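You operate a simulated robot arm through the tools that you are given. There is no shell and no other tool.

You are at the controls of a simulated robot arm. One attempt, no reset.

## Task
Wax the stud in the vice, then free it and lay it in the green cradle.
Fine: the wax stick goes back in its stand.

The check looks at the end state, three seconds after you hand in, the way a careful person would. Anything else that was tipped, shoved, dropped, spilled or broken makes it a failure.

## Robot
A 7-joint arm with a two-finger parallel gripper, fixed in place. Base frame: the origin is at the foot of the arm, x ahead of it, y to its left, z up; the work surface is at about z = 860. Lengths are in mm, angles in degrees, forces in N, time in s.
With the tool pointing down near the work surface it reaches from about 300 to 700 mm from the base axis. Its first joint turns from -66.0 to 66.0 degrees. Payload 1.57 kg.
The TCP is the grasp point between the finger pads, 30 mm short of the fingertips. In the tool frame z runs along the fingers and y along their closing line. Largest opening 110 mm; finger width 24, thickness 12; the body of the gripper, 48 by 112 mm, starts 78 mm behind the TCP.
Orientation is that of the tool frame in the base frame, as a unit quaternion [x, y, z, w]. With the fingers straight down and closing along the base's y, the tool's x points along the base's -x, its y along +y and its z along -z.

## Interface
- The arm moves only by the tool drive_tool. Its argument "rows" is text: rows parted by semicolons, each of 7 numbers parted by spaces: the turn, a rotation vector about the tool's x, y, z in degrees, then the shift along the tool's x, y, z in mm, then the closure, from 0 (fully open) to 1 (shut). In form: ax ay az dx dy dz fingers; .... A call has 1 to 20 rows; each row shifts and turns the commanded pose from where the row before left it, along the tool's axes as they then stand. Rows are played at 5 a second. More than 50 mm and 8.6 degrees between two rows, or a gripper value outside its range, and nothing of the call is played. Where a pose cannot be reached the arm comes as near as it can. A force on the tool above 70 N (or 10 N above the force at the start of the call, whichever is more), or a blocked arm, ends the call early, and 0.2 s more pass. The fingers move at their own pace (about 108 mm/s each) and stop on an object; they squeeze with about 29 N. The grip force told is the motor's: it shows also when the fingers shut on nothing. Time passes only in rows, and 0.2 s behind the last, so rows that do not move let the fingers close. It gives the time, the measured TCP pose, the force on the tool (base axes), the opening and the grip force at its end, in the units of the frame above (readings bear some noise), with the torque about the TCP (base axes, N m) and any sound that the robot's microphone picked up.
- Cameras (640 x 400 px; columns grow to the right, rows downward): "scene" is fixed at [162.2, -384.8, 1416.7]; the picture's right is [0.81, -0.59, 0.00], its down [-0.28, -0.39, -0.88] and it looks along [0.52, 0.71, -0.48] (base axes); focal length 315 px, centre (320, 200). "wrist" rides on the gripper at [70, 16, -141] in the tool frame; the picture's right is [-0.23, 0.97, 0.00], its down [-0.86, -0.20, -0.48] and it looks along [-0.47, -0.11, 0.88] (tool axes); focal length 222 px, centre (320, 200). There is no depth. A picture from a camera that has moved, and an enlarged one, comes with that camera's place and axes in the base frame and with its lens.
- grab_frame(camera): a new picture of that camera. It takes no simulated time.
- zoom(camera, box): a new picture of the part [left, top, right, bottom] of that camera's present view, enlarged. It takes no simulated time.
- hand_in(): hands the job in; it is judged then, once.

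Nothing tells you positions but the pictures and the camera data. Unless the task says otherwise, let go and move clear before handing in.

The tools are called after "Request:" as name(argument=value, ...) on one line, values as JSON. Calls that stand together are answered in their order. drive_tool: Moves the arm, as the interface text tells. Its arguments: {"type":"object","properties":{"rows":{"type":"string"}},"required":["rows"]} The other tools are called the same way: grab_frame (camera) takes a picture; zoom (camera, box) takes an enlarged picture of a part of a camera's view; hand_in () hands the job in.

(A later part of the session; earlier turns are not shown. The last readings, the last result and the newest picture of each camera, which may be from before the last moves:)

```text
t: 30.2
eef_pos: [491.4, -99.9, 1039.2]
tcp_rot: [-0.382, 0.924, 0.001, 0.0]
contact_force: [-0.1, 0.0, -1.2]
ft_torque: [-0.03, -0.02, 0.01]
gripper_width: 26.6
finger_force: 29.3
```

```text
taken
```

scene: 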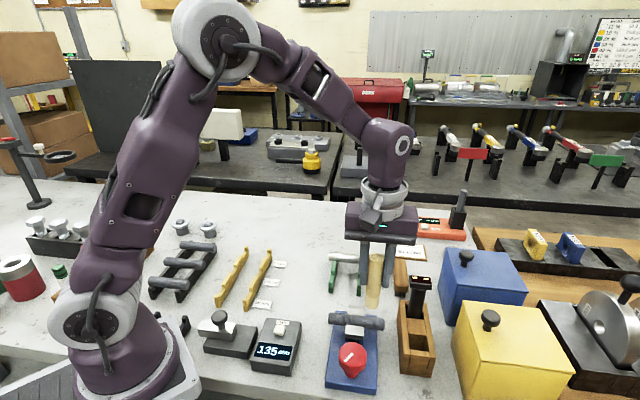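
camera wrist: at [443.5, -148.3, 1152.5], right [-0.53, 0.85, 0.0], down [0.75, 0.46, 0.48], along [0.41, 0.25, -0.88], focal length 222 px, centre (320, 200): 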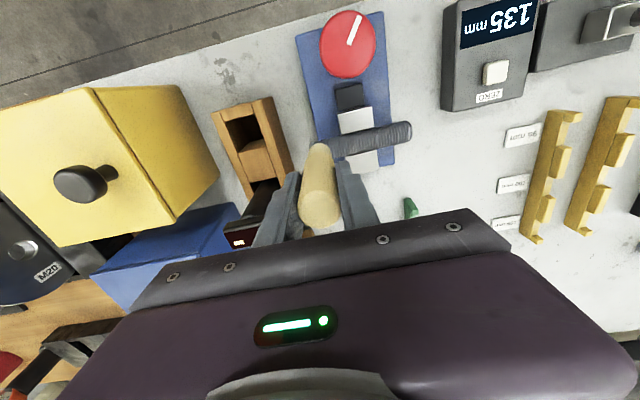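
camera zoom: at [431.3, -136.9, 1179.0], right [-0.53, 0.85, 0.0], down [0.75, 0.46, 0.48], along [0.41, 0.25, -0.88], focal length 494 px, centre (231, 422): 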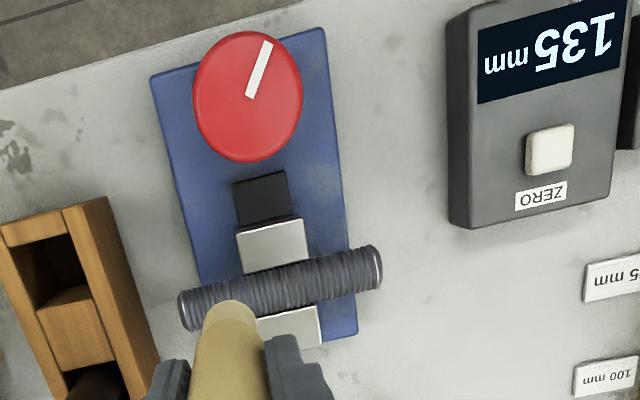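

The stud sprang back level, so no harm was done. I'll compare its surface at high zoom.

Request:
zoom(camera="scene", box=[330, 308, 362, 328])

Request:
zoom(camera="scene", box=[358, 312, 390, 332])

Request:
zoom(camera="wrist", box=[310, 75, 390, 145])

```text
16.00 times, centred on (346, 318) of scene
camera zoom: at [162.2, -384.8, 1416.7], right [0.81, -0.59, 0.0], down [-0.28, -0.39, -0.88], along [0.52, 0.71, -0.48], focal length 5036 px, centre (-96, -1688)
```

zoom: 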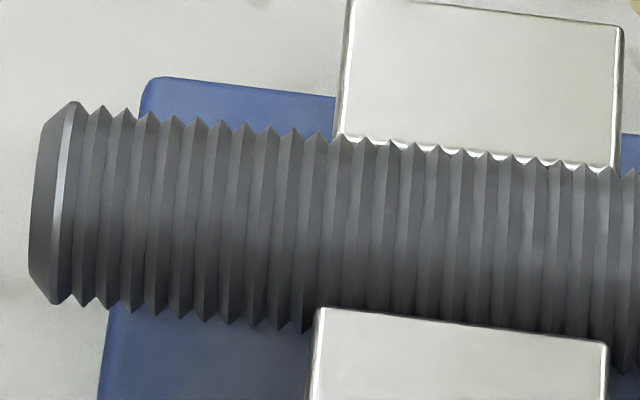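

```text
16.00 times, centred on (374, 322) of scene
camera zoom: at [162.2, -384.8, 1416.7], right [0.81, -0.59, 0.0], down [-0.28, -0.39, -0.88], along [0.52, 0.71, -0.48], focal length 5036 px, centre (-544, -1752)
```

zoom: 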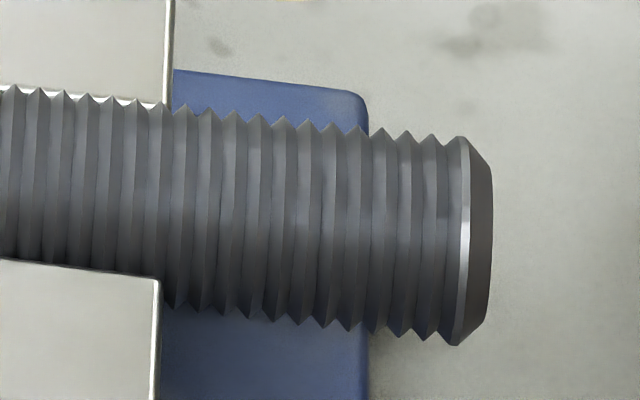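

```text
5.71 times, centred on (350, 110) of wrist
camera zoom: at [431.3, -136.9, 1179.0], right [-0.53, 0.85, 0.0], down [0.75, 0.46, 0.48], along [0.41, 0.25, -0.88], focal length 1269 px, centre (149, 714)
```

zoom: 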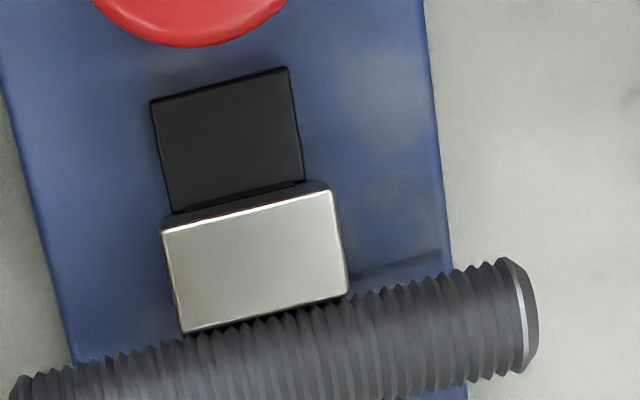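

The marks are not conclusive, so I'll wax again with steady moderate pressure, starting at the left end. I'll move there and feel for contact.

Request:
drive_tool(rows="0 0 0 0 18 0 1; 0 0 0 0 18 0 1; 0 0 0 0 18 0 1; 0 0 0 0 18 0 1; 0 0 0 0 0 20 1; 0 0 0 0 0 14 1; 0 0 0 0 0 0 1")

Request:
drive_tool(rows="0 0 0 0 0 1 1; 0 0 0 0 0 1 1; 0 0 0 0 0 0 1")

Request:
zoom(camera="scene", box=[325, 280, 395, 350])

```text
t: 31.8
eef_pos: [440.9, -48.0, 1003.3]
tcp_rot: [-0.382, 0.924, 0.001, 0.0]
contact_force: [0.1, 0.2, -0.4]
ft_torque: [-0.02, -0.03, -0.01]
gripper_width: 26.5
finger_force: 29.0
```

```text
t: 32.6
eef_pos: [441.0, -49.5, 1002.6]
tcp_rot: [-0.383, 0.924, 0.0, 0.0]
contact_force: [0.2, 0.0, -1.6]
ft_torque: [-0.01, -0.02, -0.03]
gripper_width: 26.5
finger_force: 29.2
```

```text
5.71 times, centred on (360, 315) of scene
camera zoom: at [162.2, -384.8, 1416.7], right [0.81, -0.59, 0.0], down [-0.28, -0.39, -0.88], along [0.52, 0.71, -0.48], focal length 1798 px, centre (91, -457)
```

zoom: 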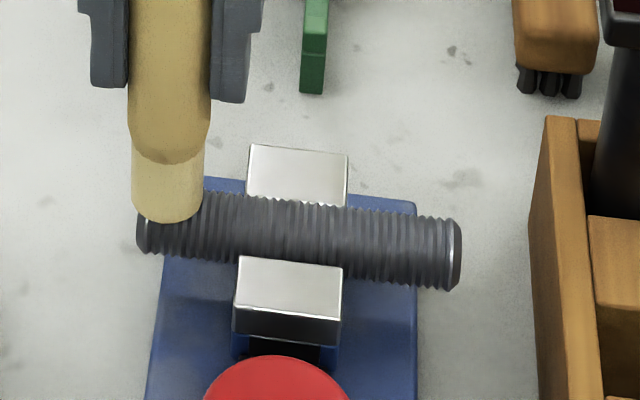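

Request:
drive_tool(rows="0 0 0 0 0 1 1; 0 0 0 0 0 0 1")

Request:
drive_tool(rows="0 0 0 0 0 0.7 1; 0 0 0 0 0 0 1")

Request:
drive_tool(rows="0 0 0 0 0 0.7 1; 0 0 0 0 0 0 1")

```text
t: 33.2
eef_pos: [441.5, -47.4, 1001.9]
tcp_rot: [-0.382, 0.924, -0.001, 0.0]
contact_force: [0.5, -0.4, 2.7]
ft_torque: [-0.15, -0.15, -0.01]
gripper_width: 26.8
finger_force: 28.7
```

```text
t: 33.8
eef_pos: [441.5, -48.3, 1001.4]
tcp_rot: [-0.383, 0.924, 0.0, -0.001]
contact_force: [0.4, -0.6, 3.5]
ft_torque: [-0.15, -0.13, -0.03]
gripper_width: 26.6
finger_force: 28.7
```

```text
t: 34.4
eef_pos: [442.2, -47.9, 1001.1]
tcp_rot: [-0.383, 0.924, 0.001, -0.001]
contact_force: [0.2, -1.1, 2.2]
ft_torque: [-0.15, -0.16, 0.02]
gripper_width: 26.7
finger_force: 29.1
```

At the end of the stud the push stays near 3 N because the stud gives slightly, while near the jaws it is firm. I'll stroke slowly inward at this level.

Request:
drive_tool(rows="0 0 0 0 -2 0 1; 0 0 0 0 -2 0 1; 0 0 0 0 -2 0 1; 0 0 0 0 -2 0 1; 0 0 0 0 -2 0 1; 0 0 0 0 -2 0 1")

Request:
drive_tool(rows="0 0 0 0 -2 0 1; 0 0 0 0 -2 0 1; 0 0 0 0 -2 0 1; 0 0 0 0 -2 0 1; 0 0 0 0 -2 0 1; 0 0 0 0 -2 0 1")

Request:
zoom(camera="scene", box=[325, 290, 395, 340])

```text
t: 35.8
eef_pos: [450.8, -56.4, 999.9]
tcp_rot: [-0.383, 0.924, 0.001, 0.0]
contact_force: [0.5, -0.4, -0.4]
ft_torque: [-0.03, -0.04, -0.02]
gripper_width: 26.6
finger_force: 29.4
```

```text
t: 37.2
eef_pos: [458.9, -64.0, 1000.2]
tcp_rot: [-0.382, 0.924, 0.0, 0.0]
contact_force: [-0.1, 0.7, 2.9]
ft_torque: [-0.1, -0.08, -0.03]
gripper_width: 26.5
finger_force: 29.1
```

```text
8.00 times, centred on (360, 315) of scene
camera zoom: at [162.1, -384.7, 1416.7], right [0.81, -0.59, 0.0], down [-0.28, -0.39, -0.88], along [0.52, 0.71, -0.48], focal length 2518 px, centre (0, -720)
```

zoom: 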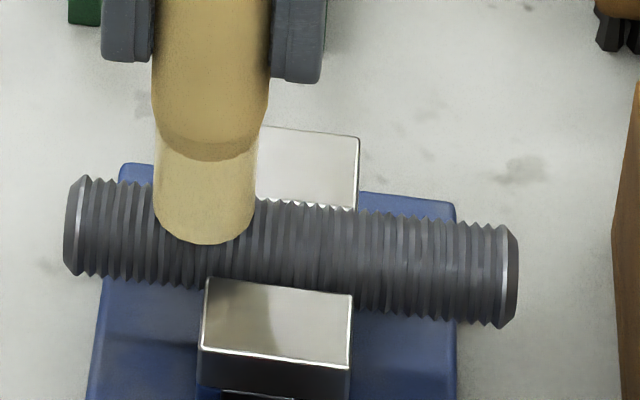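

I'll now rub back and forth over the firm middle section at moderate pressure, then check for any visible film.

Request:
drive_tool(rows="0 0 0 0 -3 0.4 1; 0 0 0 0 -3 0.1 1; 0 0 0 0 -3 0.1 1; 0 0 0 0 -3 0.1 1")

Request:
drive_tool(rows="0 0 0 0 -3 0.1 1; 0 0 0 0 -3 0.1 1; 0 0 0 0 -3 0.1 1; 0 0 0 0 -3 0.1 1")

Request:
drive_tool(rows="0 0 0 0 3 0 1; 0 0 0 0 3 0 1; 0 0 0 0 3 0 1; 0 0 0 0 3 0 1; 0 0 0 0 3 0 1; 0 0 0 0 3 0 1")

Request:
zoom(camera="scene", box=[325, 290, 395, 340])

```text
t: 38.2
eef_pos: [466.1, -73.8, 999.1]
tcp_rot: [-0.382, 0.924, 0.0, -0.001]
contact_force: [-1.2, 1.0, 3.6]
ft_torque: [-0.08, -0.06, 0.0]
gripper_width: 26.5
finger_force: 28.7
```

```text
t: 39.2
eef_pos: [476.5, -82.3, 999.2]
tcp_rot: [-0.383, 0.924, 0.001, 0.0]
contact_force: [0.6, -0.8, 0.1]
ft_torque: [0.02, 0.0, -0.07]
gripper_width: 26.9
finger_force: 29.0
```

```text
t: 40.6
eef_pos: [463.3, -69.3, 998.0]
tcp_rot: [-0.382, 0.924, 0.0, -0.001]
contact_force: [1.0, 0.0, 3.9]
ft_torque: [0.16, 0.01, 0.02]
gripper_width: 26.7
finger_force: 29.2
```

```text
8.00 times, centred on (360, 315) of scene
camera zoom: at [162.2, -384.8, 1416.7], right [0.81, -0.59, 0.0], down [-0.28, -0.39, -0.88], along [0.52, 0.71, -0.48], focal length 2518 px, centre (0, -720)
```

zoom: 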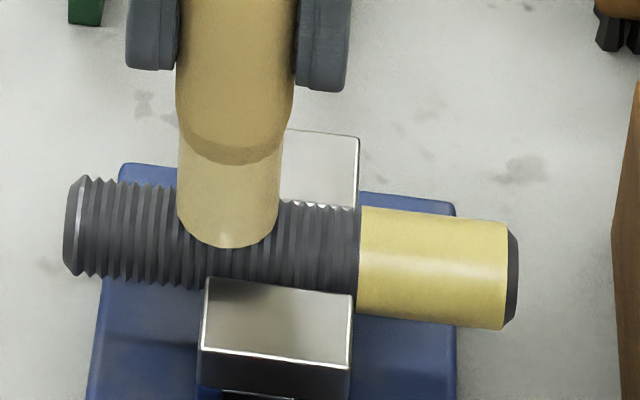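

The right-hand section has turned waxy yellow, so rubbing works and builds up by section. Next I'll rub the left section back and forth at light pressure.

Request:
drive_tool(rows="0 0 0 0 3 0.1 1; 0 0 0 0 3 0.1 1; 0 0 0 0 3 0.1 1; 0 0 0 0 3 0.1 1; 0 0 0 0 3 0.1 1; 0 0 0 0 3 0.1 1; 0 0 0 0 3 0.1 1; 0 0 0 0 3 0.1 1; 0 0 0 0 3 0.1 1; 0 0 0 0 3 0.1 1")

Request:
zoom(camera="scene", box=[325, 290, 395, 340])

Request:
drive_tool(rows="0 0 0 0 -3 0.1 1; 0 0 0 0 -3 0.1 1; 0 0 0 0 -3 0.1 1; 0 0 0 0 -3 0.1 1; 0 0 0 0 -3 0.1 1; 0 0 0 0 -3 0.1 1; 0 0 0 0 -3 0.1 1; 0 0 0 0 -3 0.1 1")

Request:
zoom(camera="scene", box=[325, 290, 395, 340])

```text
t: 42.8
eef_pos: [441.4, -47.7, 997.9]
tcp_rot: [-0.383, 0.924, 0.0, 0.0]
contact_force: [0.5, -1.2, 1.6]
ft_torque: [-0.07, -0.12, 0.01]
gripper_width: 26.8
finger_force: 28.8
```

```text
8.00 times, centred on (360, 315) of scene
camera zoom: at [162.2, -384.8, 1416.7], right [0.81, -0.59, 0.0], down [-0.28, -0.39, -0.88], along [0.52, 0.71, -0.48], focal length 2518 px, centre (0, -720)
```

zoom: 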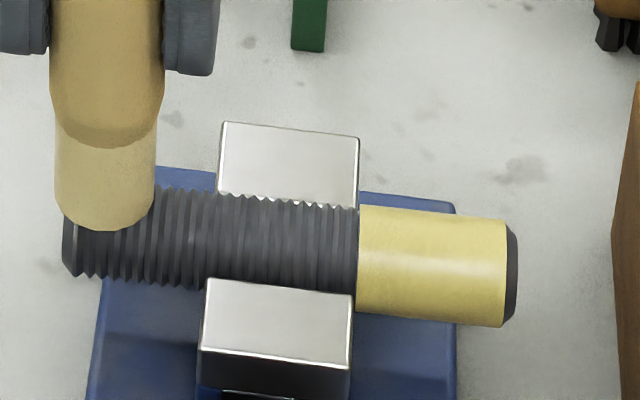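

```text
t: 44.6
eef_pos: [458.5, -64.0, 997.6]
tcp_rot: [-0.383, 0.924, 0.0, -0.001]
contact_force: [-7.6, 6.6, 31.3]
ft_torque: [0.66, 0.66, 0.01]
gripper_width: 26.7
finger_force: 29.2
```

```text
8.00 times, centred on (360, 315) of scene
camera zoom: at [161.6, -384.5, 1416.8], right [0.81, -0.59, 0.0], down [-0.28, -0.39, -0.88], along [0.52, 0.71, -0.48], focal length 2518 px, centre (0, -720)
```

zoom: 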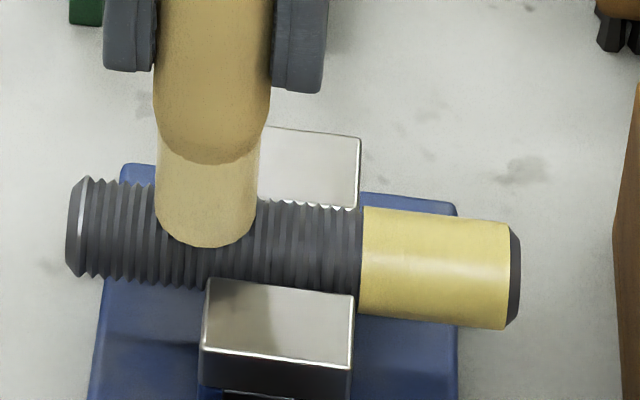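

The pressure climbed to 31 N there, so I'll back off a little and keep rubbing the left section.

Request:
drive_tool(rows="0 0 0 0 1 -0.6 1; 0 0 0 0 3 0 1; 0 0 0 0 3 0 1; 0 0 0 0 3 0 1; 0 0 0 0 3 0.1 1; 0 0 0 0 3 0.1 1; 0 0 0 0 3 0.1 1; 0 0 0 0 3 0.1 1")

Request:
drive_tool(rows="0 0 0 0 -3 0 1; 0 0 0 0 -3 0 1; 0 0 0 0 -3 0 1; 0 0 0 0 -3 0 1; 0 0 0 0 -3 0 1; 0 0 0 0 -3 0 1; 0 0 0 0 -3 0 1")

Request:
zoom(camera="scene", box=[325, 290, 395, 340])

```text
t: 46.4
eef_pos: [440.9, -50.1, 996.2]
tcp_rot: [-0.382, 0.924, 0.0, 0.0]
contact_force: [-0.7, -0.2, 1.1]
ft_torque: [0.05, 0.07, -0.01]
gripper_width: 26.6
finger_force: 29.3
```

```text
t: 48.0
eef_pos: [456.7, -64.7, 998.3]
tcp_rot: [-0.382, 0.924, 0.0, 0.001]
contact_force: [-9.4, 10.1, 41.3]
ft_torque: [0.9, 0.86, 0.02]
gripper_width: 26.8
finger_force: 29.0
```

```text
8.00 times, centred on (360, 315) of scene
camera zoom: at [161.4, -384.4, 1416.9], right [0.81, -0.59, 0.0], down [-0.28, -0.39, -0.88], along [0.52, 0.71, -0.48], focal length 2518 px, centre (0, -720)
```

zoom: 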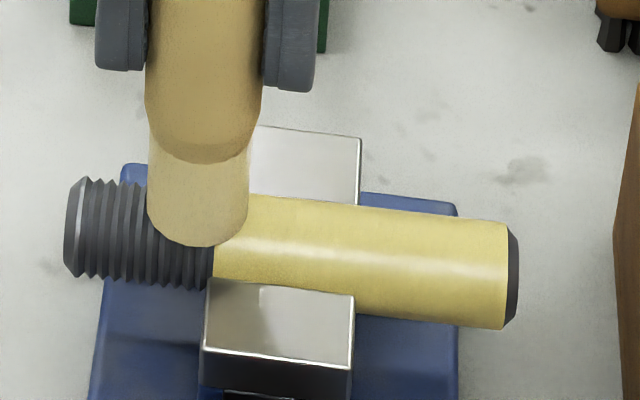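

The middle section is waxed too, leaving only the left one. I'll ease the pressure and rub there.

Request:
drive_tool(rows="0 0 0 0 3 -0.8 1; 0 0 0 0 3 0 1; 0 0 0 0 3 0 1; 0 0 0 0 3 0 1; 0 0 0 0 3 0.2 1; 0 0 0 0 3 0.2 1")

Request:
drive_tool(rows="0 0 0 0 -2 0 1; 0 0 0 0 -2 0 1; 0 0 0 0 -2 0 1; 0 0 0 0 -2 0 1; 0 0 0 0 -2 0 1; 0 0 0 0 -2 0 1")

Request:
zoom(camera="scene", box=[325, 290, 395, 340])

```text
t: 49.4
eef_pos: [443.8, -52.3, 997.1]
tcp_rot: [-0.383, 0.924, 0.001, 0.0]
contact_force: [0.0, -1.1, 2.5]
ft_torque: [-0.17, -0.13, 0.03]
gripper_width: 26.6
finger_force: 28.7
```

```text
t: 50.8
eef_pos: [453.3, -60.6, 997.6]
tcp_rot: [-0.383, 0.924, 0.0, 0.0]
contact_force: [-4.4, 4.5, 14.4]
ft_torque: [0.39, 0.46, -0.02]
gripper_width: 26.8
finger_force: 29.2
```

```text
8.00 times, centred on (360, 315) of scene
camera zoom: at [161.9, -384.7, 1416.8], right [0.81, -0.59, 0.0], down [-0.28, -0.39, -0.88], along [0.52, 0.71, -0.48], focal length 2518 px, centre (0, -720)
```

zoom: 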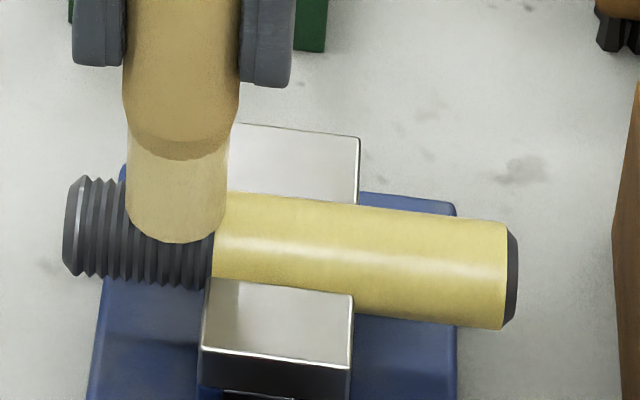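

Inward strokes give good contact at 14 N. I'll keep rubbing the left section.

Request:
drive_tool(rows="0 0 0 0 2 0 1; 0 0 0 0 2 0 1; 0 0 0 0 2 0 1; 0 0 0 0 2 0 1; 0 0 0 0 2 0 1; 0 0 0 0 2 0 1; 0 0 0 0 2 0 1")

Request:
drive_tool(rows="0 0 0 0 -2 0 1; 0 0 0 0 -2 0 1; 0 0 0 0 -2 0 1; 0 0 0 0 -2 0 1; 0 0 0 0 -2 0 1; 0 0 0 0 -2 0 1; 0 0 0 0 -2 0 1")

Request:
zoom(camera="scene", box=[325, 290, 395, 340])

```text
t: 52.4
eef_pos: [444.2, -50.4, 997.8]
tcp_rot: [-0.382, 0.924, -0.001, 0.0]
contact_force: [0.5, 0.7, 0.1]
ft_torque: [0.01, 0.04, 0.01]
gripper_width: 26.6
finger_force: 29.8
```

```text
t: 54.0
eef_pos: [454.1, -60.6, 998.2]
tcp_rot: [-0.383, 0.924, -0.001, 0.0]
contact_force: [-0.3, -0.1, 1.7]
ft_torque: [-0.09, -0.07, 0.0]
gripper_width: 26.3
finger_force: 29.5
```

```text
8.00 times, centred on (360, 315) of scene
camera zoom: at [162.2, -384.8, 1416.7], right [0.81, -0.59, 0.0], down [-0.28, -0.39, -0.88], along [0.52, 0.71, -0.48], focal length 2518 px, centre (0, -720)
```

zoom: 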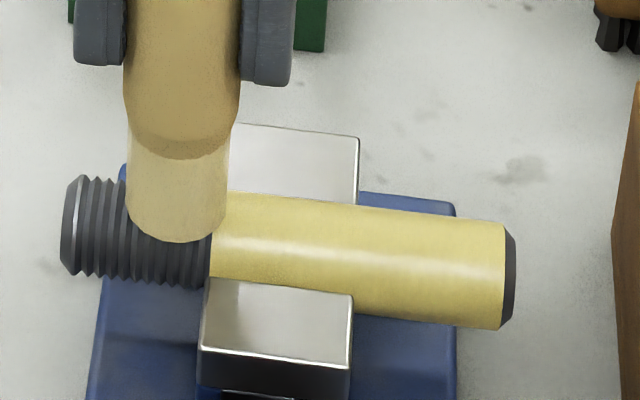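

Request:
drive_tool(rows="0 0 0 0 2 0.2 1; 0 0 0 0 2 0.2 1; 0 0 0 0 2 0.2 1; 0 0 0 0 2 0.2 1; 0 0 0 0 2 0.2 1; 0 0 0 0 2 0 1; 0 0 0 0 2 0 1")

Request:
drive_tool(rows="0 0 0 0 -2 0 1; 0 0 0 0 -2 0 1; 0 0 0 0 -2 0 1; 0 0 0 0 -2 0 1; 0 0 0 0 -2 0 1; 0 0 0 0 -2 0 1; 0 0 0 0 -2 0 1")

Request:
zoom(camera="scene", box=[325, 290, 395, 340])

```text
t: 55.6
eef_pos: [442.9, -51.2, 997.0]
tcp_rot: [-0.383, 0.924, 0.0, 0.0]
contact_force: [1.2, -0.1, 2.2]
ft_torque: [-0.09, -0.02, -0.01]
gripper_width: 26.4
finger_force: 29.0
```

```text
t: 57.2
eef_pos: [453.2, -59.6, 997.0]
tcp_rot: [-0.383, 0.924, -0.001, 0.001]
contact_force: [-10.6, 10.5, 42.4]
ft_torque: [0.76, 0.94, 0.01]
gripper_width: 26.4
finger_force: 29.4
```

```text
8.00 times, centred on (360, 315) of scene
camera zoom: at [161.3, -384.4, 1416.9], right [0.81, -0.59, 0.0], down [-0.28, -0.39, -0.88], along [0.52, 0.71, -0.48], focal length 2518 px, centre (0, -720)
```

zoom: 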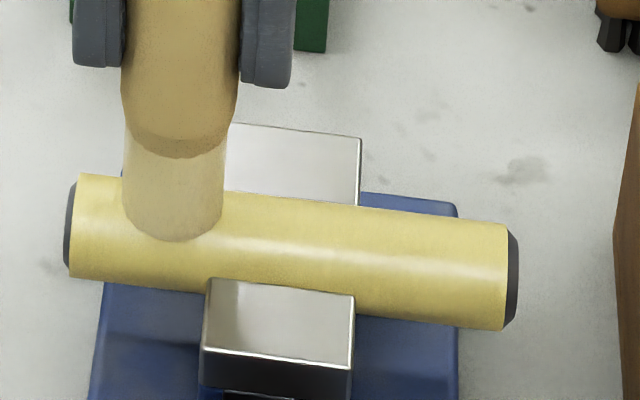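

The whole stud is now covered in wax. I'll lift straight up and carry the stick back over its slot.

Request:
drive_tool(rows="0 0 0 0 0 -6 1; 0 0 0 0 0 -18 1; 0 0 0 0 0 -20 1; 0 0 0 0 0 -20 1; 0 0 0 6 -24 0 1; 0 0 0 6 -24 0 1; 0 0 0 6 -24 0 1; 0 0 0 6 -24 0 1; 0 0 0 7 -23 0 1; 0 0 0 7 -23 0 1; 0 0 0 0 0 0 1")

Request:
zoom(camera="scene", box=[310, 220, 490, 390])

Request:
grab_frame(camera="wrist")

Request:
zoom(camera="wrist", box=[250, 90, 390, 230])

```text
t: 59.6
eef_pos: [525.1, -188.3, 1060.5]
tcp_rot: [-0.383, 0.924, 0.0, 0.0]
contact_force: [-0.1, 0.3, -1.5]
ft_torque: [0.02, -0.03, 0.01]
gripper_width: 26.4
finger_force: 28.9
```

```text
2.35 times, centred on (400, 305) of scene
camera zoom: at [162.2, -384.8, 1416.7], right [0.81, -0.59, 0.0], down [-0.28, -0.39, -0.88], along [0.52, 0.71, -0.48], focal length 740 px, centre (132, -47)
```

zoom: 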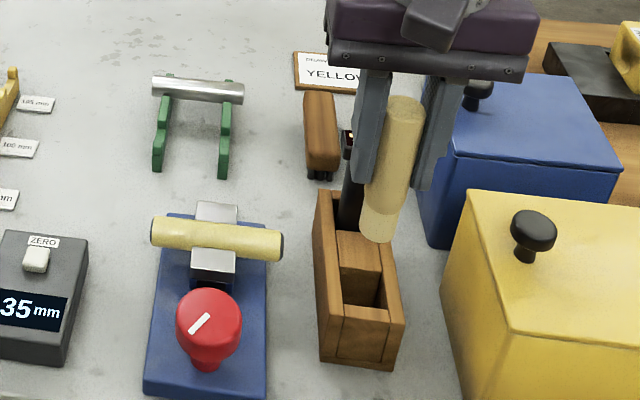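

```text
taken
camera wrist: at [466.2, -225.3, 1201.2], right [-0.53, 0.85, 0.0], down [0.75, 0.46, 0.48], along [0.41, 0.25, -0.88], focal length 222 px, centre (320, 200)
```

wrist: 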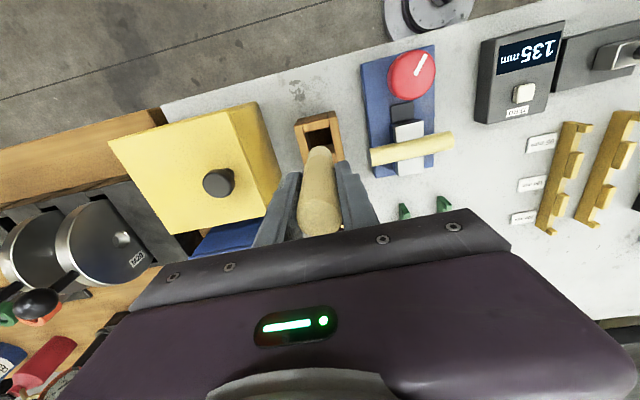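

```text
2.86 times, centred on (320, 160) of wrist
camera zoom: at [466.2, -225.3, 1201.2], right [-0.53, 0.85, 0.0], down [0.75, 0.46, 0.48], along [0.41, 0.25, -0.88], focal length 635 px, centre (320, 314)
```

zoom: 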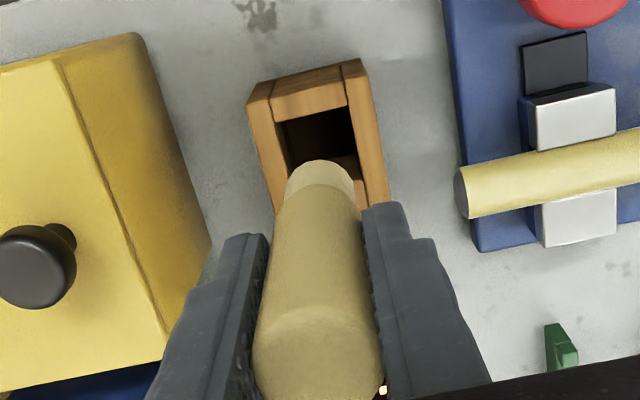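

The stick hangs vertically over its slot. I'll lower it to just above the stand and verify alignment.

Request:
drive_tool(rows="0 0 0 -2 0 20 1; 0 0 0 0 0 20 1; 0 0 0 0 0 20 1; 0 0 0 0 0 12 1; 0 0 0 0 0 0 1")

Request:
zoom(camera="wrist", box=[260, 80, 390, 230])

Request:
zoom(camera="scene", box=[370, 270, 470, 380])

```text
t: 60.8
eef_pos: [527.1, -188.8, 987.2]
tcp_rot: [-0.383, 0.924, 0.0, 0.0]
contact_force: [-0.3, 0.4, 0.0]
ft_torque: [0.02, 0.02, -0.01]
gripper_width: 26.3
finger_force: 28.9
```

```text
2.67 times, centred on (325, 155) of wrist
camera zoom: at [467.7, -225.3, 1128.5], right [-0.53, 0.85, 0.0], down [0.75, 0.46, 0.48], along [0.41, 0.25, -0.88], focal length 592 px, centre (307, 320)
```

zoom: 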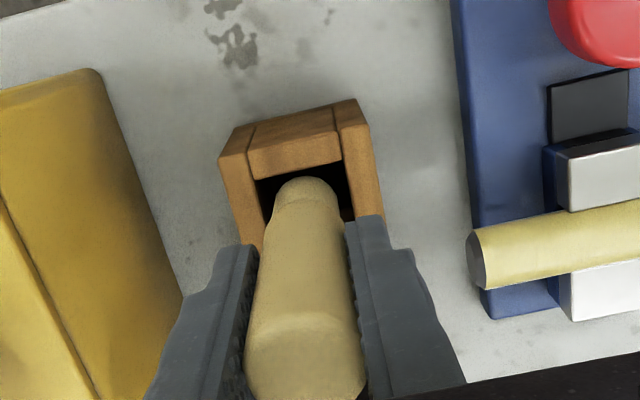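

```text
3.64 times, centred on (420, 325) of scene
camera zoom: at [162.2, -384.8, 1416.7], right [0.81, -0.59, 0.0], down [-0.28, -0.39, -0.88], along [0.52, 0.71, -0.48], focal length 1144 px, centre (-44, -254)
```

zoom: 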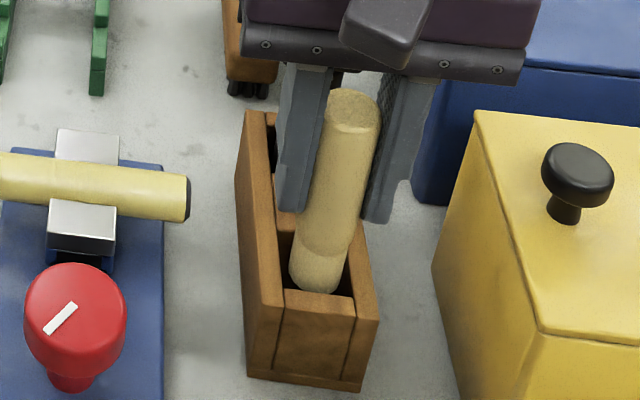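

The tip is entering near the slot's centre. I'll nudge it about 2.5 mm to the middle and lower it gently.

Request:
drive_tool(rows="0 0 0 -2.5 1.2 0 1; 0 0 0 0 0 8 1; 0 0 0 0 0 8 1; 0 0 0 0 0 8 1; 0 0 0 0 0 0 1")

Request:
drive_tool(rows="0 0 0 0 0 5 1; 0 0 0 0 0 5 1; 0 0 0 0 0 3 1; 0 0 0 0 0 0 1")

Request:
zoom(camera="scene", box=[370, 270, 470, 380])

```text
t: 62.0
eef_pos: [528.8, -184.8, 963.5]
tcp_rot: [-0.383, 0.924, 0.0, 0.0]
contact_force: [-0.3, 0.6, -0.6]
ft_torque: [-0.01, 0.0, 0.01]
gripper_width: 26.0
finger_force: 29.0
```

```text
t: 63.0
eef_pos: [529.1, -184.1, 951.4]
tcp_rot: [-0.382, 0.924, 0.0, -0.001]
contact_force: [-4.3, -4.9, 0.4]
ft_torque: [-0.12, 0.11, -0.04]
gripper_width: 26.2
finger_force: 29.0
```

```text
3.64 times, centred on (420, 325) of scene
camera zoom: at [162.1, -384.9, 1416.7], right [0.81, -0.59, 0.0], down [-0.28, -0.39, -0.88], along [0.52, 0.71, -0.48], focal length 1144 px, centre (-44, -254)
```

zoom: 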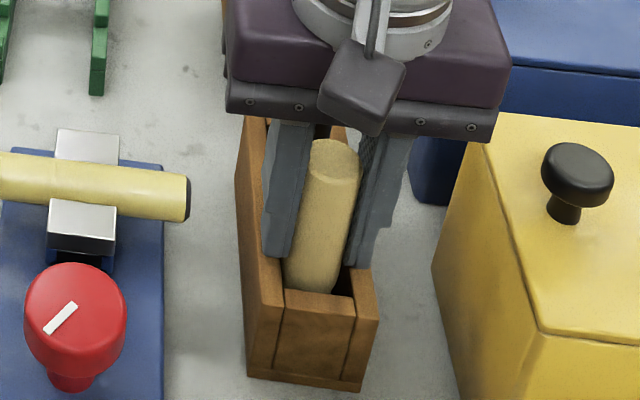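

A side force of 6 N says the stick is touching the slot's rear block, so I'll shift back 2 mm and continue down.

Request:
drive_tool(rows="0 0 0 1.5 0 0 1; 0 0 0 0 0 0 1")

Request:
drive_tool(rows="0 0 0 0 0 2 1; 0 0 0 0 0 0 1")

Request:
drive_tool(rows="0 0 0 0 0 2 1; 0 0 0 0 0 0 1")

```text
t: 63.6
eef_pos: [529.4, -184.3, 950.1]
tcp_rot: [-0.383, 0.924, 0.0, 0.001]
contact_force: [0.2, -0.2, -0.4]
ft_torque: [-0.01, -0.02, -0.01]
gripper_width: 26.2
finger_force: 29.2
```

```text
t: 64.2
eef_pos: [528.8, -184.8, 949.1]
tcp_rot: [-0.383, 0.924, 0.0, 0.001]
contact_force: [-0.2, -0.1, -1.2]
ft_torque: [-0.01, -0.03, -0.02]
gripper_width: 26.1
finger_force: 29.1
```

```text
t: 64.8
eef_pos: [529.6, -184.3, 948.8]
tcp_rot: [-0.383, 0.924, -0.001, 0.0]
contact_force: [-1.7, 1.4, 12.2]
ft_torque: [0.17, 0.26, 0.03]
gripper_width: 26.2
finger_force: 29.0
```

The stick has reached the slot floor. I'll ease up slightly, open the fingers partway and check it stands.

Request:
drive_tool(rows="0 0 0 0 0 -0.5 1; 0 0 0 0 0 0 0.72; 0 0 0 0 0 0 0.65; 0 0 0 0 0 0 0.5; 0 0 0 0 0 0 0.45; 0 0 0 0 0 0 0.45")

Request:
zoom(camera="scene", box=[370, 270, 470, 380])

Request:
zoom(camera="wrist", box=[250, 90, 390, 230])

```text
t: 66.2
eef_pos: [527.6, -182.8, 948.1]
tcp_rot: [-0.383, 0.924, 0.0, 0.0]
contact_force: [-12.4, 7.3, 19.6]
ft_torque: [-0.1, -0.01, -0.16]
gripper_width: 48.8
finger_force: 0.1
```

```text
3.64 times, centred on (420, 325) of scene
camera zoom: at [161.6, -384.5, 1416.9], right [0.81, -0.59, 0.0], down [-0.28, -0.39, -0.88], along [0.52, 0.71, -0.48], focal length 1144 px, centre (-44, -254)
```

zoom: 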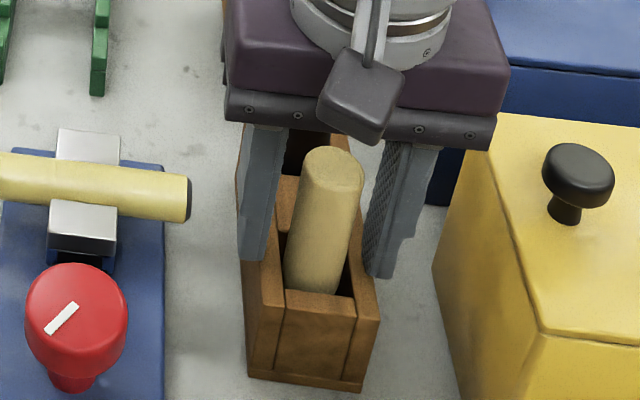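

```text
2.86 times, centred on (320, 160) of wrist
camera zoom: at [467.5, -222.2, 1088.8], right [-0.53, 0.85, 0.0], down [0.75, 0.46, 0.48], along [0.41, 0.25, -0.88], focal length 635 px, centre (320, 314)
```

zoom: 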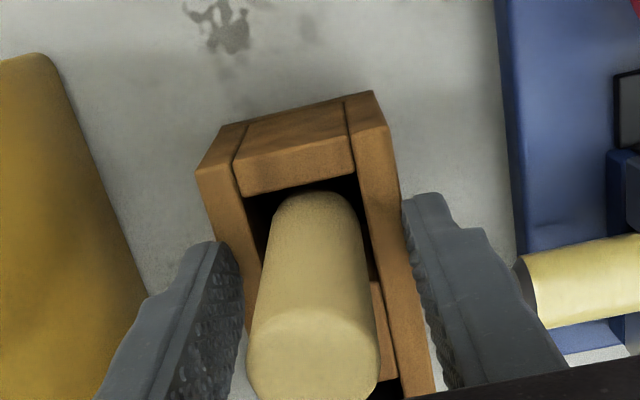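

The stick stands in its slot, but a fingertip is pressing on the stand's wall. I'll lift straight up to clear it.

Request:
drive_tool(rows="0 0 0 0 0 -3 0.5; 0 0 0 0 0 -5 0.5; 0 0 0 0 0 -10 0.5; 0 0 0 0 0 0 0.5")

Request:
zoom(camera="scene", box=[350, 250, 490, 390])

Request:
grab_frame(camera="wrist")

```text
t: 67.2
eef_pos: [529.1, -184.5, 966.3]
tcp_rot: [-0.382, 0.924, 0.001, 0.0]
contact_force: [0.0, -0.7, -0.5]
ft_torque: [0.03, 0.01, 0.04]
gripper_width: 55.3
finger_force: 0.0
```

```text
2.86 times, centred on (420, 320) of scene
camera zoom: at [162.2, -384.8, 1416.7], right [0.81, -0.59, 0.0], down [-0.28, -0.39, -0.88], along [0.52, 0.71, -0.48], focal length 899 px, centre (34, -143)
```

zoom: 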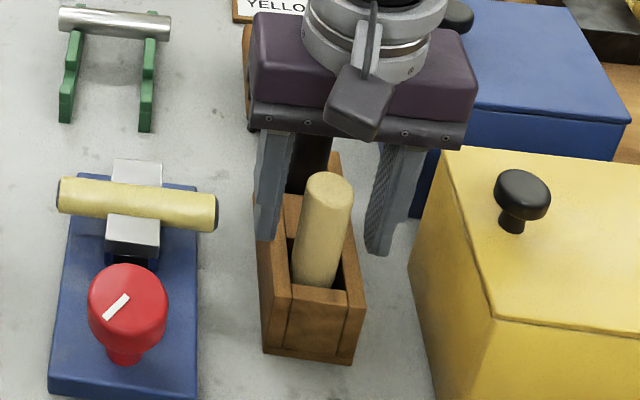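

```text
taken
camera wrist: at [468.6, -222.1, 1106.6], right [-0.53, 0.85, 0.0], down [0.75, 0.46, 0.48], along [0.41, 0.25, -0.88], focal length 222 px, centre (320, 200)
```

wrist: 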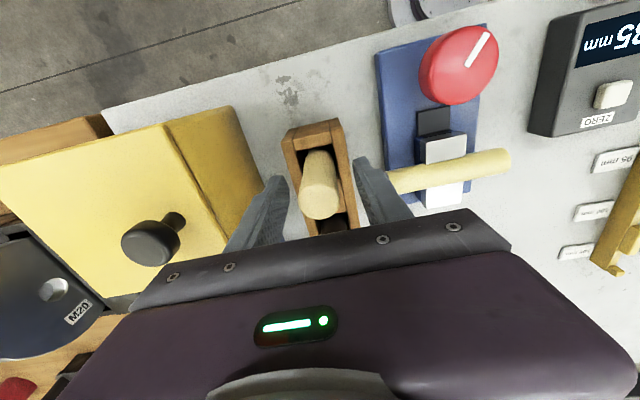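

The stick is back in its stand, upright, and nothing else has moved. I'll rise clear, go above the red knob and turn the tool so the fingers can grip it.

Request:
drive_tool(rows="0 0 0 0 0 -25 0.45; 0 0 0 0 0 -35 0.4; 0 0 0 0 0 -35 0.36; 0 0 0 10.4 23.5 0 0.36; 0 0 0 10.4 23.5 0 0.36; 0 0 0 10.4 23.5 0 0.36; 0 0 0 10.4 23.5 0 0.36; 0 0 0 10.4 23.7 0 0.36; 0 0 7.5 0 0 0 0.36; 0 0 7.5 0 0 0 0.36; 0 0 7.5 0 0 0 0.36; 0 0 7.5 0 0 0 0.36; 0 0 7.5 0 0 0 0.36; 0 0 7.5 0 0 0 0.36; 0 0 0 0 0 30 0.36; 0 0 0 0 0 0 0.36")

Request:
grab_frame(camera="wrist")

Request:
zoom(camera="wrist", box=[220, 40, 420, 200])

Request:
zoom(camera="scene", box=[310, 280, 410, 400])

```text
t: 70.6
eef_pos: [407.6, -139.4, 1029.8]
tcp_rot: [0.0, 1.0, 0.0, 0.0]
contact_force: [0.2, -0.6, 0.4]
ft_torque: [0.0, 0.0, 0.0]
gripper_width: 70.5
finger_force: 0.0
```

```text
taken
camera wrist: at [338.7, -122.7, 1170.7], right [0.23, 0.97, 0.0], down [0.85, -0.2, 0.48], along [0.47, -0.11, -0.88], focal length 222 px, centre (320, 200)
```

wrist: 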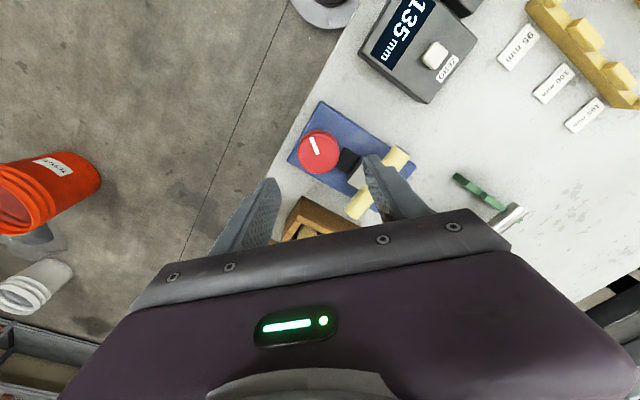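

```text
2.50 times, centred on (320, 120) of wrist
camera zoom: at [338.7, -122.7, 1170.7], right [0.23, 0.97, 0.0], down [0.85, -0.2, 0.48], along [0.47, -0.11, -0.88], focal length 555 px, centre (320, 400)
```

zoom: 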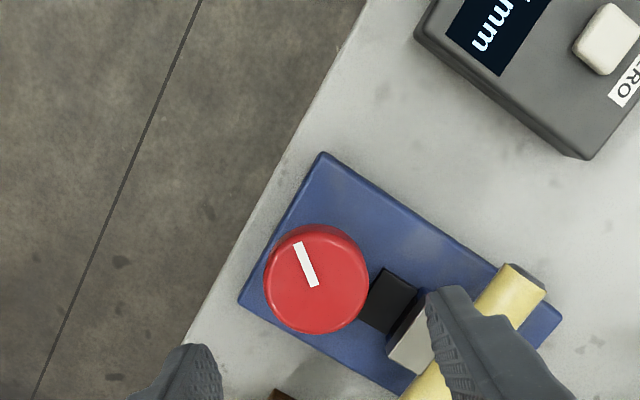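

```text
3.33 times, centred on (360, 340) of scene
camera zoom: at [162.2, -384.8, 1416.7], right [0.81, -0.59, 0.0], down [-0.28, -0.39, -0.88], along [0.52, 0.71, -0.48], focal length 1049 px, centre (187, -267)
```

zoom: 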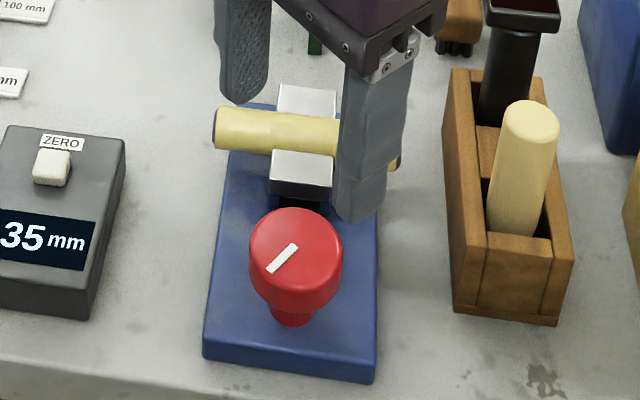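

The knob is centred at about (407.5,-141), top near 931. I'll descend around it with the fingers open.

Request:
drive_tool(rows="0 0 0 0 -1.5 30 0.36; 0 0 0 0 0 30 0.36; 0 0 0 0 0 25 0.36; 0 0 0 0 0 13 0.36; 0 0 0 0 0 0 0.36")

Request:
zoom(camera="scene", box=[310, 280, 410, 400])

Request:
grab_frame(camera="wrist")

```text
t: 71.8
eef_pos: [408.0, -139.2, 933.5]
tcp_rot: [0.0, 1.0, 0.0, 0.001]
contact_force: [0.0, -0.5, -0.5]
ft_torque: [0.01, -0.02, -0.02]
gripper_width: 70.2
finger_force: 0.1
```

```text
3.33 times, centred on (360, 340) of scene
camera zoom: at [162.2, -384.8, 1416.7], right [0.81, -0.59, 0.0], down [-0.28, -0.39, -0.88], along [0.52, 0.71, -0.48], focal length 1049 px, centre (187, -267)
```

zoom: 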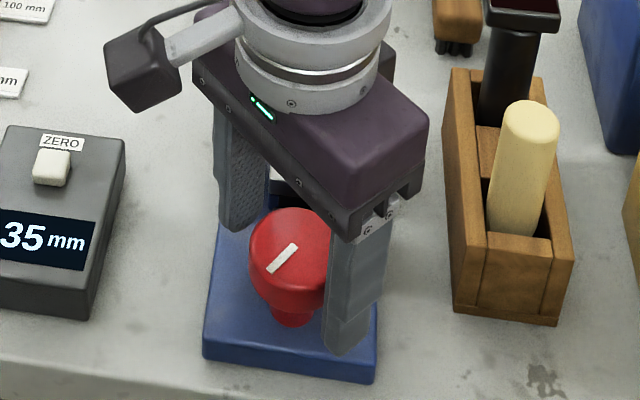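

```text
taken
camera wrist: at [339.4, -123.5, 1073.3], right [0.23, 0.97, 0.0], down [0.86, -0.2, 0.48], along [0.47, -0.11, -0.88], focal length 222 px, centre (320, 200)
```

wrist: 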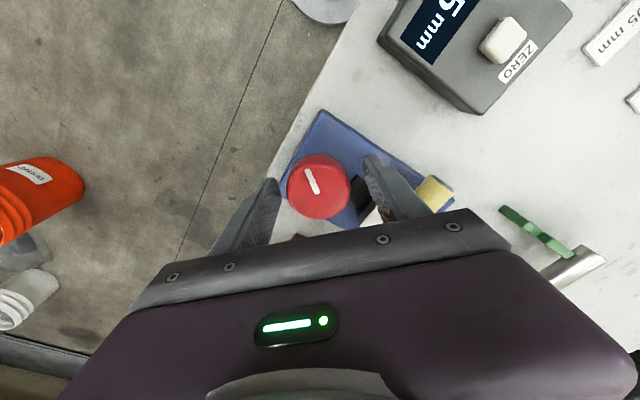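

The knob is between the fingers. I'll close on it.

Request:
drive_tool(rows="0 0 0 1 0 0 0.45; 0 0 0 0 0 0 0.55; 0 0 0 0 0 0 0.7; 0 0 0 0 0 0 1; 0 0 0 0 0 0 1")

Request:
zoom(camera="scene", box=[310, 280, 410, 400])

```text
t: 73.0
eef_pos: [408.0, -141.1, 933.1]
tcp_rot: [0.002, 1.0, -0.001, 0.001]
contact_force: [-2.0, -20.4, -5.1]
ft_torque: [-0.76, -0.18, -0.07]
gripper_width: 47.1
finger_force: 45.4
```

```text
3.33 times, centred on (360, 340) of scene
camera zoom: at [162.3, -385.3, 1416.5], right [0.81, -0.59, 0.0], down [-0.28, -0.39, -0.88], along [0.52, 0.71, -0.48], focal length 1049 px, centre (187, -267)
```

zoom: 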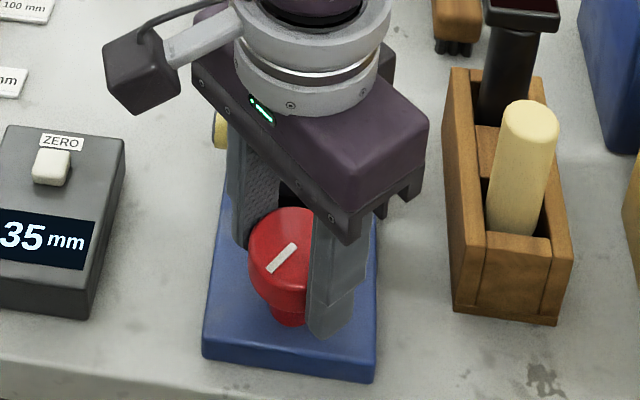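

The grip is on but about a millimetre off centre, with 20 N of side force, so I'll shift to relieve it.

Request:
drive_tool(rows="0 0 0 0 -1 0 1; 0 0 0 0 0 0 1")

```text
t: 73.6
eef_pos: [406.8, -140.9, 932.6]
tcp_rot: [0.0, 1.0, 0.0, 0.001]
contact_force: [5.1, -15.9, 3.4]
ft_torque: [-0.29, 0.64, -0.04]
gripper_width: 47.2
finger_force: 44.8
```

Request:
drive_tool(rows="0 0 0 0 -1 0 1; 0 0 0 0 0 0 1")

```text
t: 74.2
eef_pos: [407.2, -140.8, 932.5]
tcp_rot: [0.0, 1.0, -0.001, 0.0]
contact_force: [-0.6, -2.9, 18.8]
ft_torque: [0.25, -0.71, -0.03]
gripper_width: 47.0
finger_force: 44.9
```

Side force is nearly gone. I'll try a small counter-clockwise turn (seen from above) and watch the torque and jaws.

Request:
drive_tool(rows="0 0 -5 0 0 0 1; 0 0 -5 0 0 0 1; 0 0 -5 0 0 0 1; 0 0 0 0 0 0 1")

Request:
zoom(camera="scene", box=[310, 280, 410, 400])

```text
t: 75.2
eef_pos: [407.5, -142.3, 933.3]
tcp_rot: [-0.131, 0.991, 0.0, 0.001]
contact_force: [6.8, -4.5, 10.1]
ft_torque: [-0.31, 0.29, -0.02]
gripper_width: 47.0
finger_force: 45.5
```

```text
3.33 times, centred on (360, 340) of scene
camera zoom: at [162.3, -384.9, 1416.7], right [0.81, -0.59, 0.0], down [-0.28, -0.39, -0.88], along [0.52, 0.71, -0.48], focal length 1049 px, centre (187, -267)
```

zoom: 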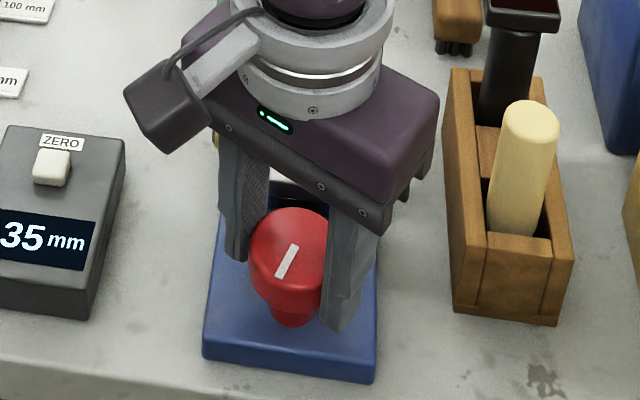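

The knob turns freely with the gripper. I'll continue about 75° more in the same direction.

Request:
drive_tool(rows="0 0 -8 0 0 0 1; 0 0 -8 0 0 0 1; 0 0 -8 0 0 0 1; 0 0 -8 0 0 0 1; 0 0 0 0 0 0 1")

Request:
zoom(camera="scene", box=[310, 280, 410, 400])

```text
t: 76.4
eef_pos: [407.2, -144.2, 932.7]
tcp_rot: [-0.399, 0.917, -0.001, 0.001]
contact_force: [12.9, -21.2, 30.2]
ft_torque: [-0.54, -0.72, -0.07]
gripper_width: 47.3
finger_force: 45.2
```

```text
3.33 times, centred on (360, 340) of scene
camera zoom: at [162.1, -385.2, 1416.6], right [0.81, -0.59, 0.0], down [-0.28, -0.39, -0.88], along [0.52, 0.71, -0.48], focal length 1049 px, centre (187, -267)
```

zoom: 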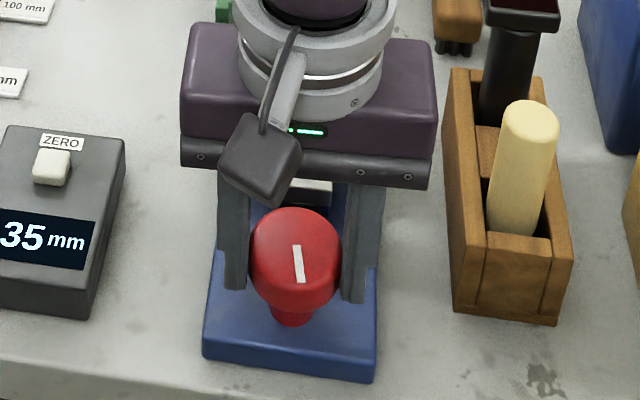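

The knob follows well, but the forces show I'm again slightly off its axis. I'll shift toward the pull and check.

Request:
drive_tool(rows="0 0 0 0 -1 -0.5 1; 0 0 0 0 0 0 1")

Request:
grab_frame(camera="wrist")

```text
t: 77.0
eef_pos: [407.4, -142.8, 932.3]
tcp_rot: [-0.399, 0.917, 0.0, 0.0]
contact_force: [14.0, -19.9, 14.1]
ft_torque: [-0.27, -0.91, -0.07]
gripper_width: 47.2
finger_force: 44.8
```

```text
taken
camera wrist: at [349.2, -183.3, 1073.6], right [-0.56, 0.83, 0.0], down [0.73, 0.49, 0.48], along [0.4, 0.27, -0.88], focal length 222 px, centre (320, 200)
```

wrist: 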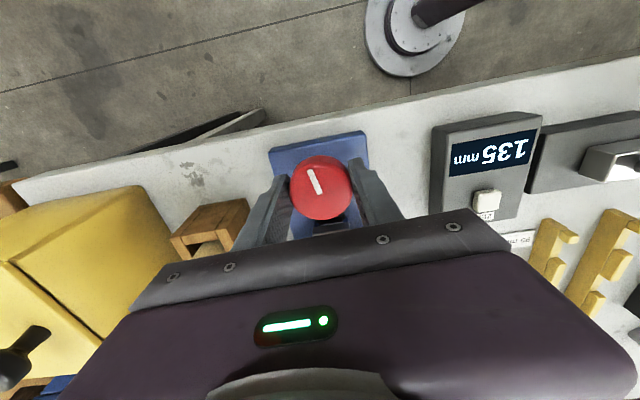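

Request:
drive_tool(rows="0 0 0 0 -1.5 0 1; 0 0 -8 0 0 0 1; 0 0 -8 0 0 0 1; 0 0 -8 0 0 0 1; 0 0 0 0 0 0 1")

Request:
zoom(camera="scene", box=[310, 280, 410, 400])

```text
t: 78.2
eef_pos: [408.7, -144.7, 932.8]
tcp_rot: [-0.582, 0.813, 0.0, 0.0]
contact_force: [14.4, -19.0, -3.1]
ft_torque: [-0.53, -0.21, -0.08]
gripper_width: 47.2
finger_force: 45.2
```

```text
3.33 times, centred on (360, 340) of scene
camera zoom: at [162.6, -385.3, 1416.5], right [0.81, -0.59, 0.0], down [-0.28, -0.39, -0.88], along [0.52, 0.71, -0.48], focal length 1049 px, centre (187, -267)
```

zoom: 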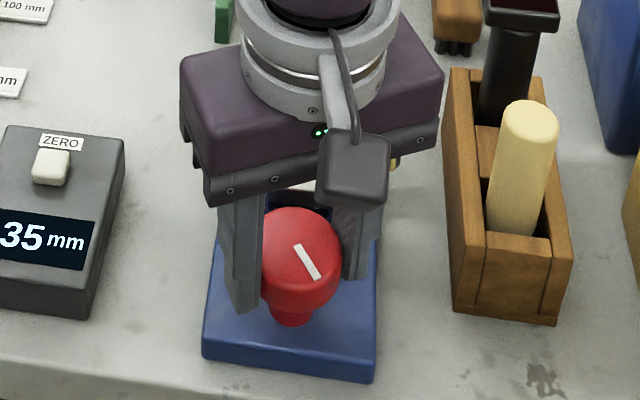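

About 71° turned so far. I'll release, rise and look at what the jaws did.

Request:
drive_tool(rows="0 0 0 0 0 0 0.5; 0 0 0 0 0 0 0.36; 0 0 0 0 0 0 0.36; 0 0 0 0 0 -25 0.36; 0 0 0 0 0 -30 0.36; 0 0 0 0 0 -30 0.36; 0 0 0 0 0 0 0.36")

Request:
zoom(camera="scene", box=[310, 280, 410, 400])

Request:
grab_frame(camera="wrist")

```text
t: 79.8
eef_pos: [407.7, -144.3, 1017.3]
tcp_rot: [-0.58, 0.814, 0.0, 0.0]
contact_force: [0.6, 0.1, 0.2]
ft_torque: [0.02, -0.01, -0.02]
gripper_width: 70.5
finger_force: 0.0
```

```text
3.33 times, centred on (360, 340) of scene
camera zoom: at [162.2, -384.8, 1416.7], right [0.81, -0.59, 0.0], down [-0.28, -0.39, -0.88], along [0.52, 0.71, -0.48], focal length 1049 px, centre (187, -267)
```

zoom: 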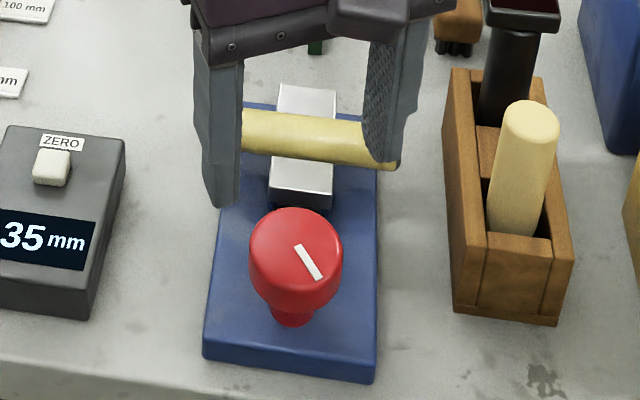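

```text
taken
camera wrist: at [370.5, -203.8, 1159.0], right [-0.85, 0.53, 0.0], down [0.47, 0.74, 0.48], along [0.25, 0.41, -0.88], focal length 222 px, centre (320, 200)
```

wrist: 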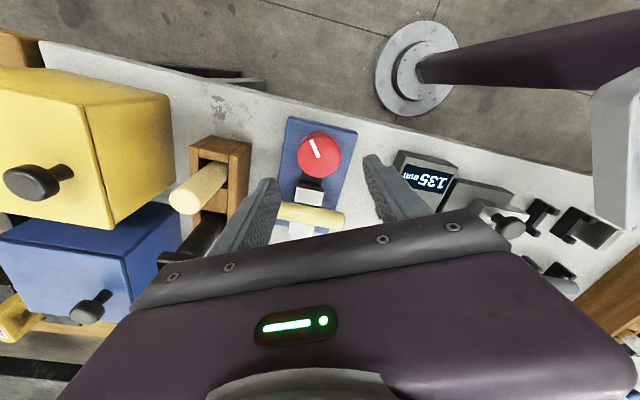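

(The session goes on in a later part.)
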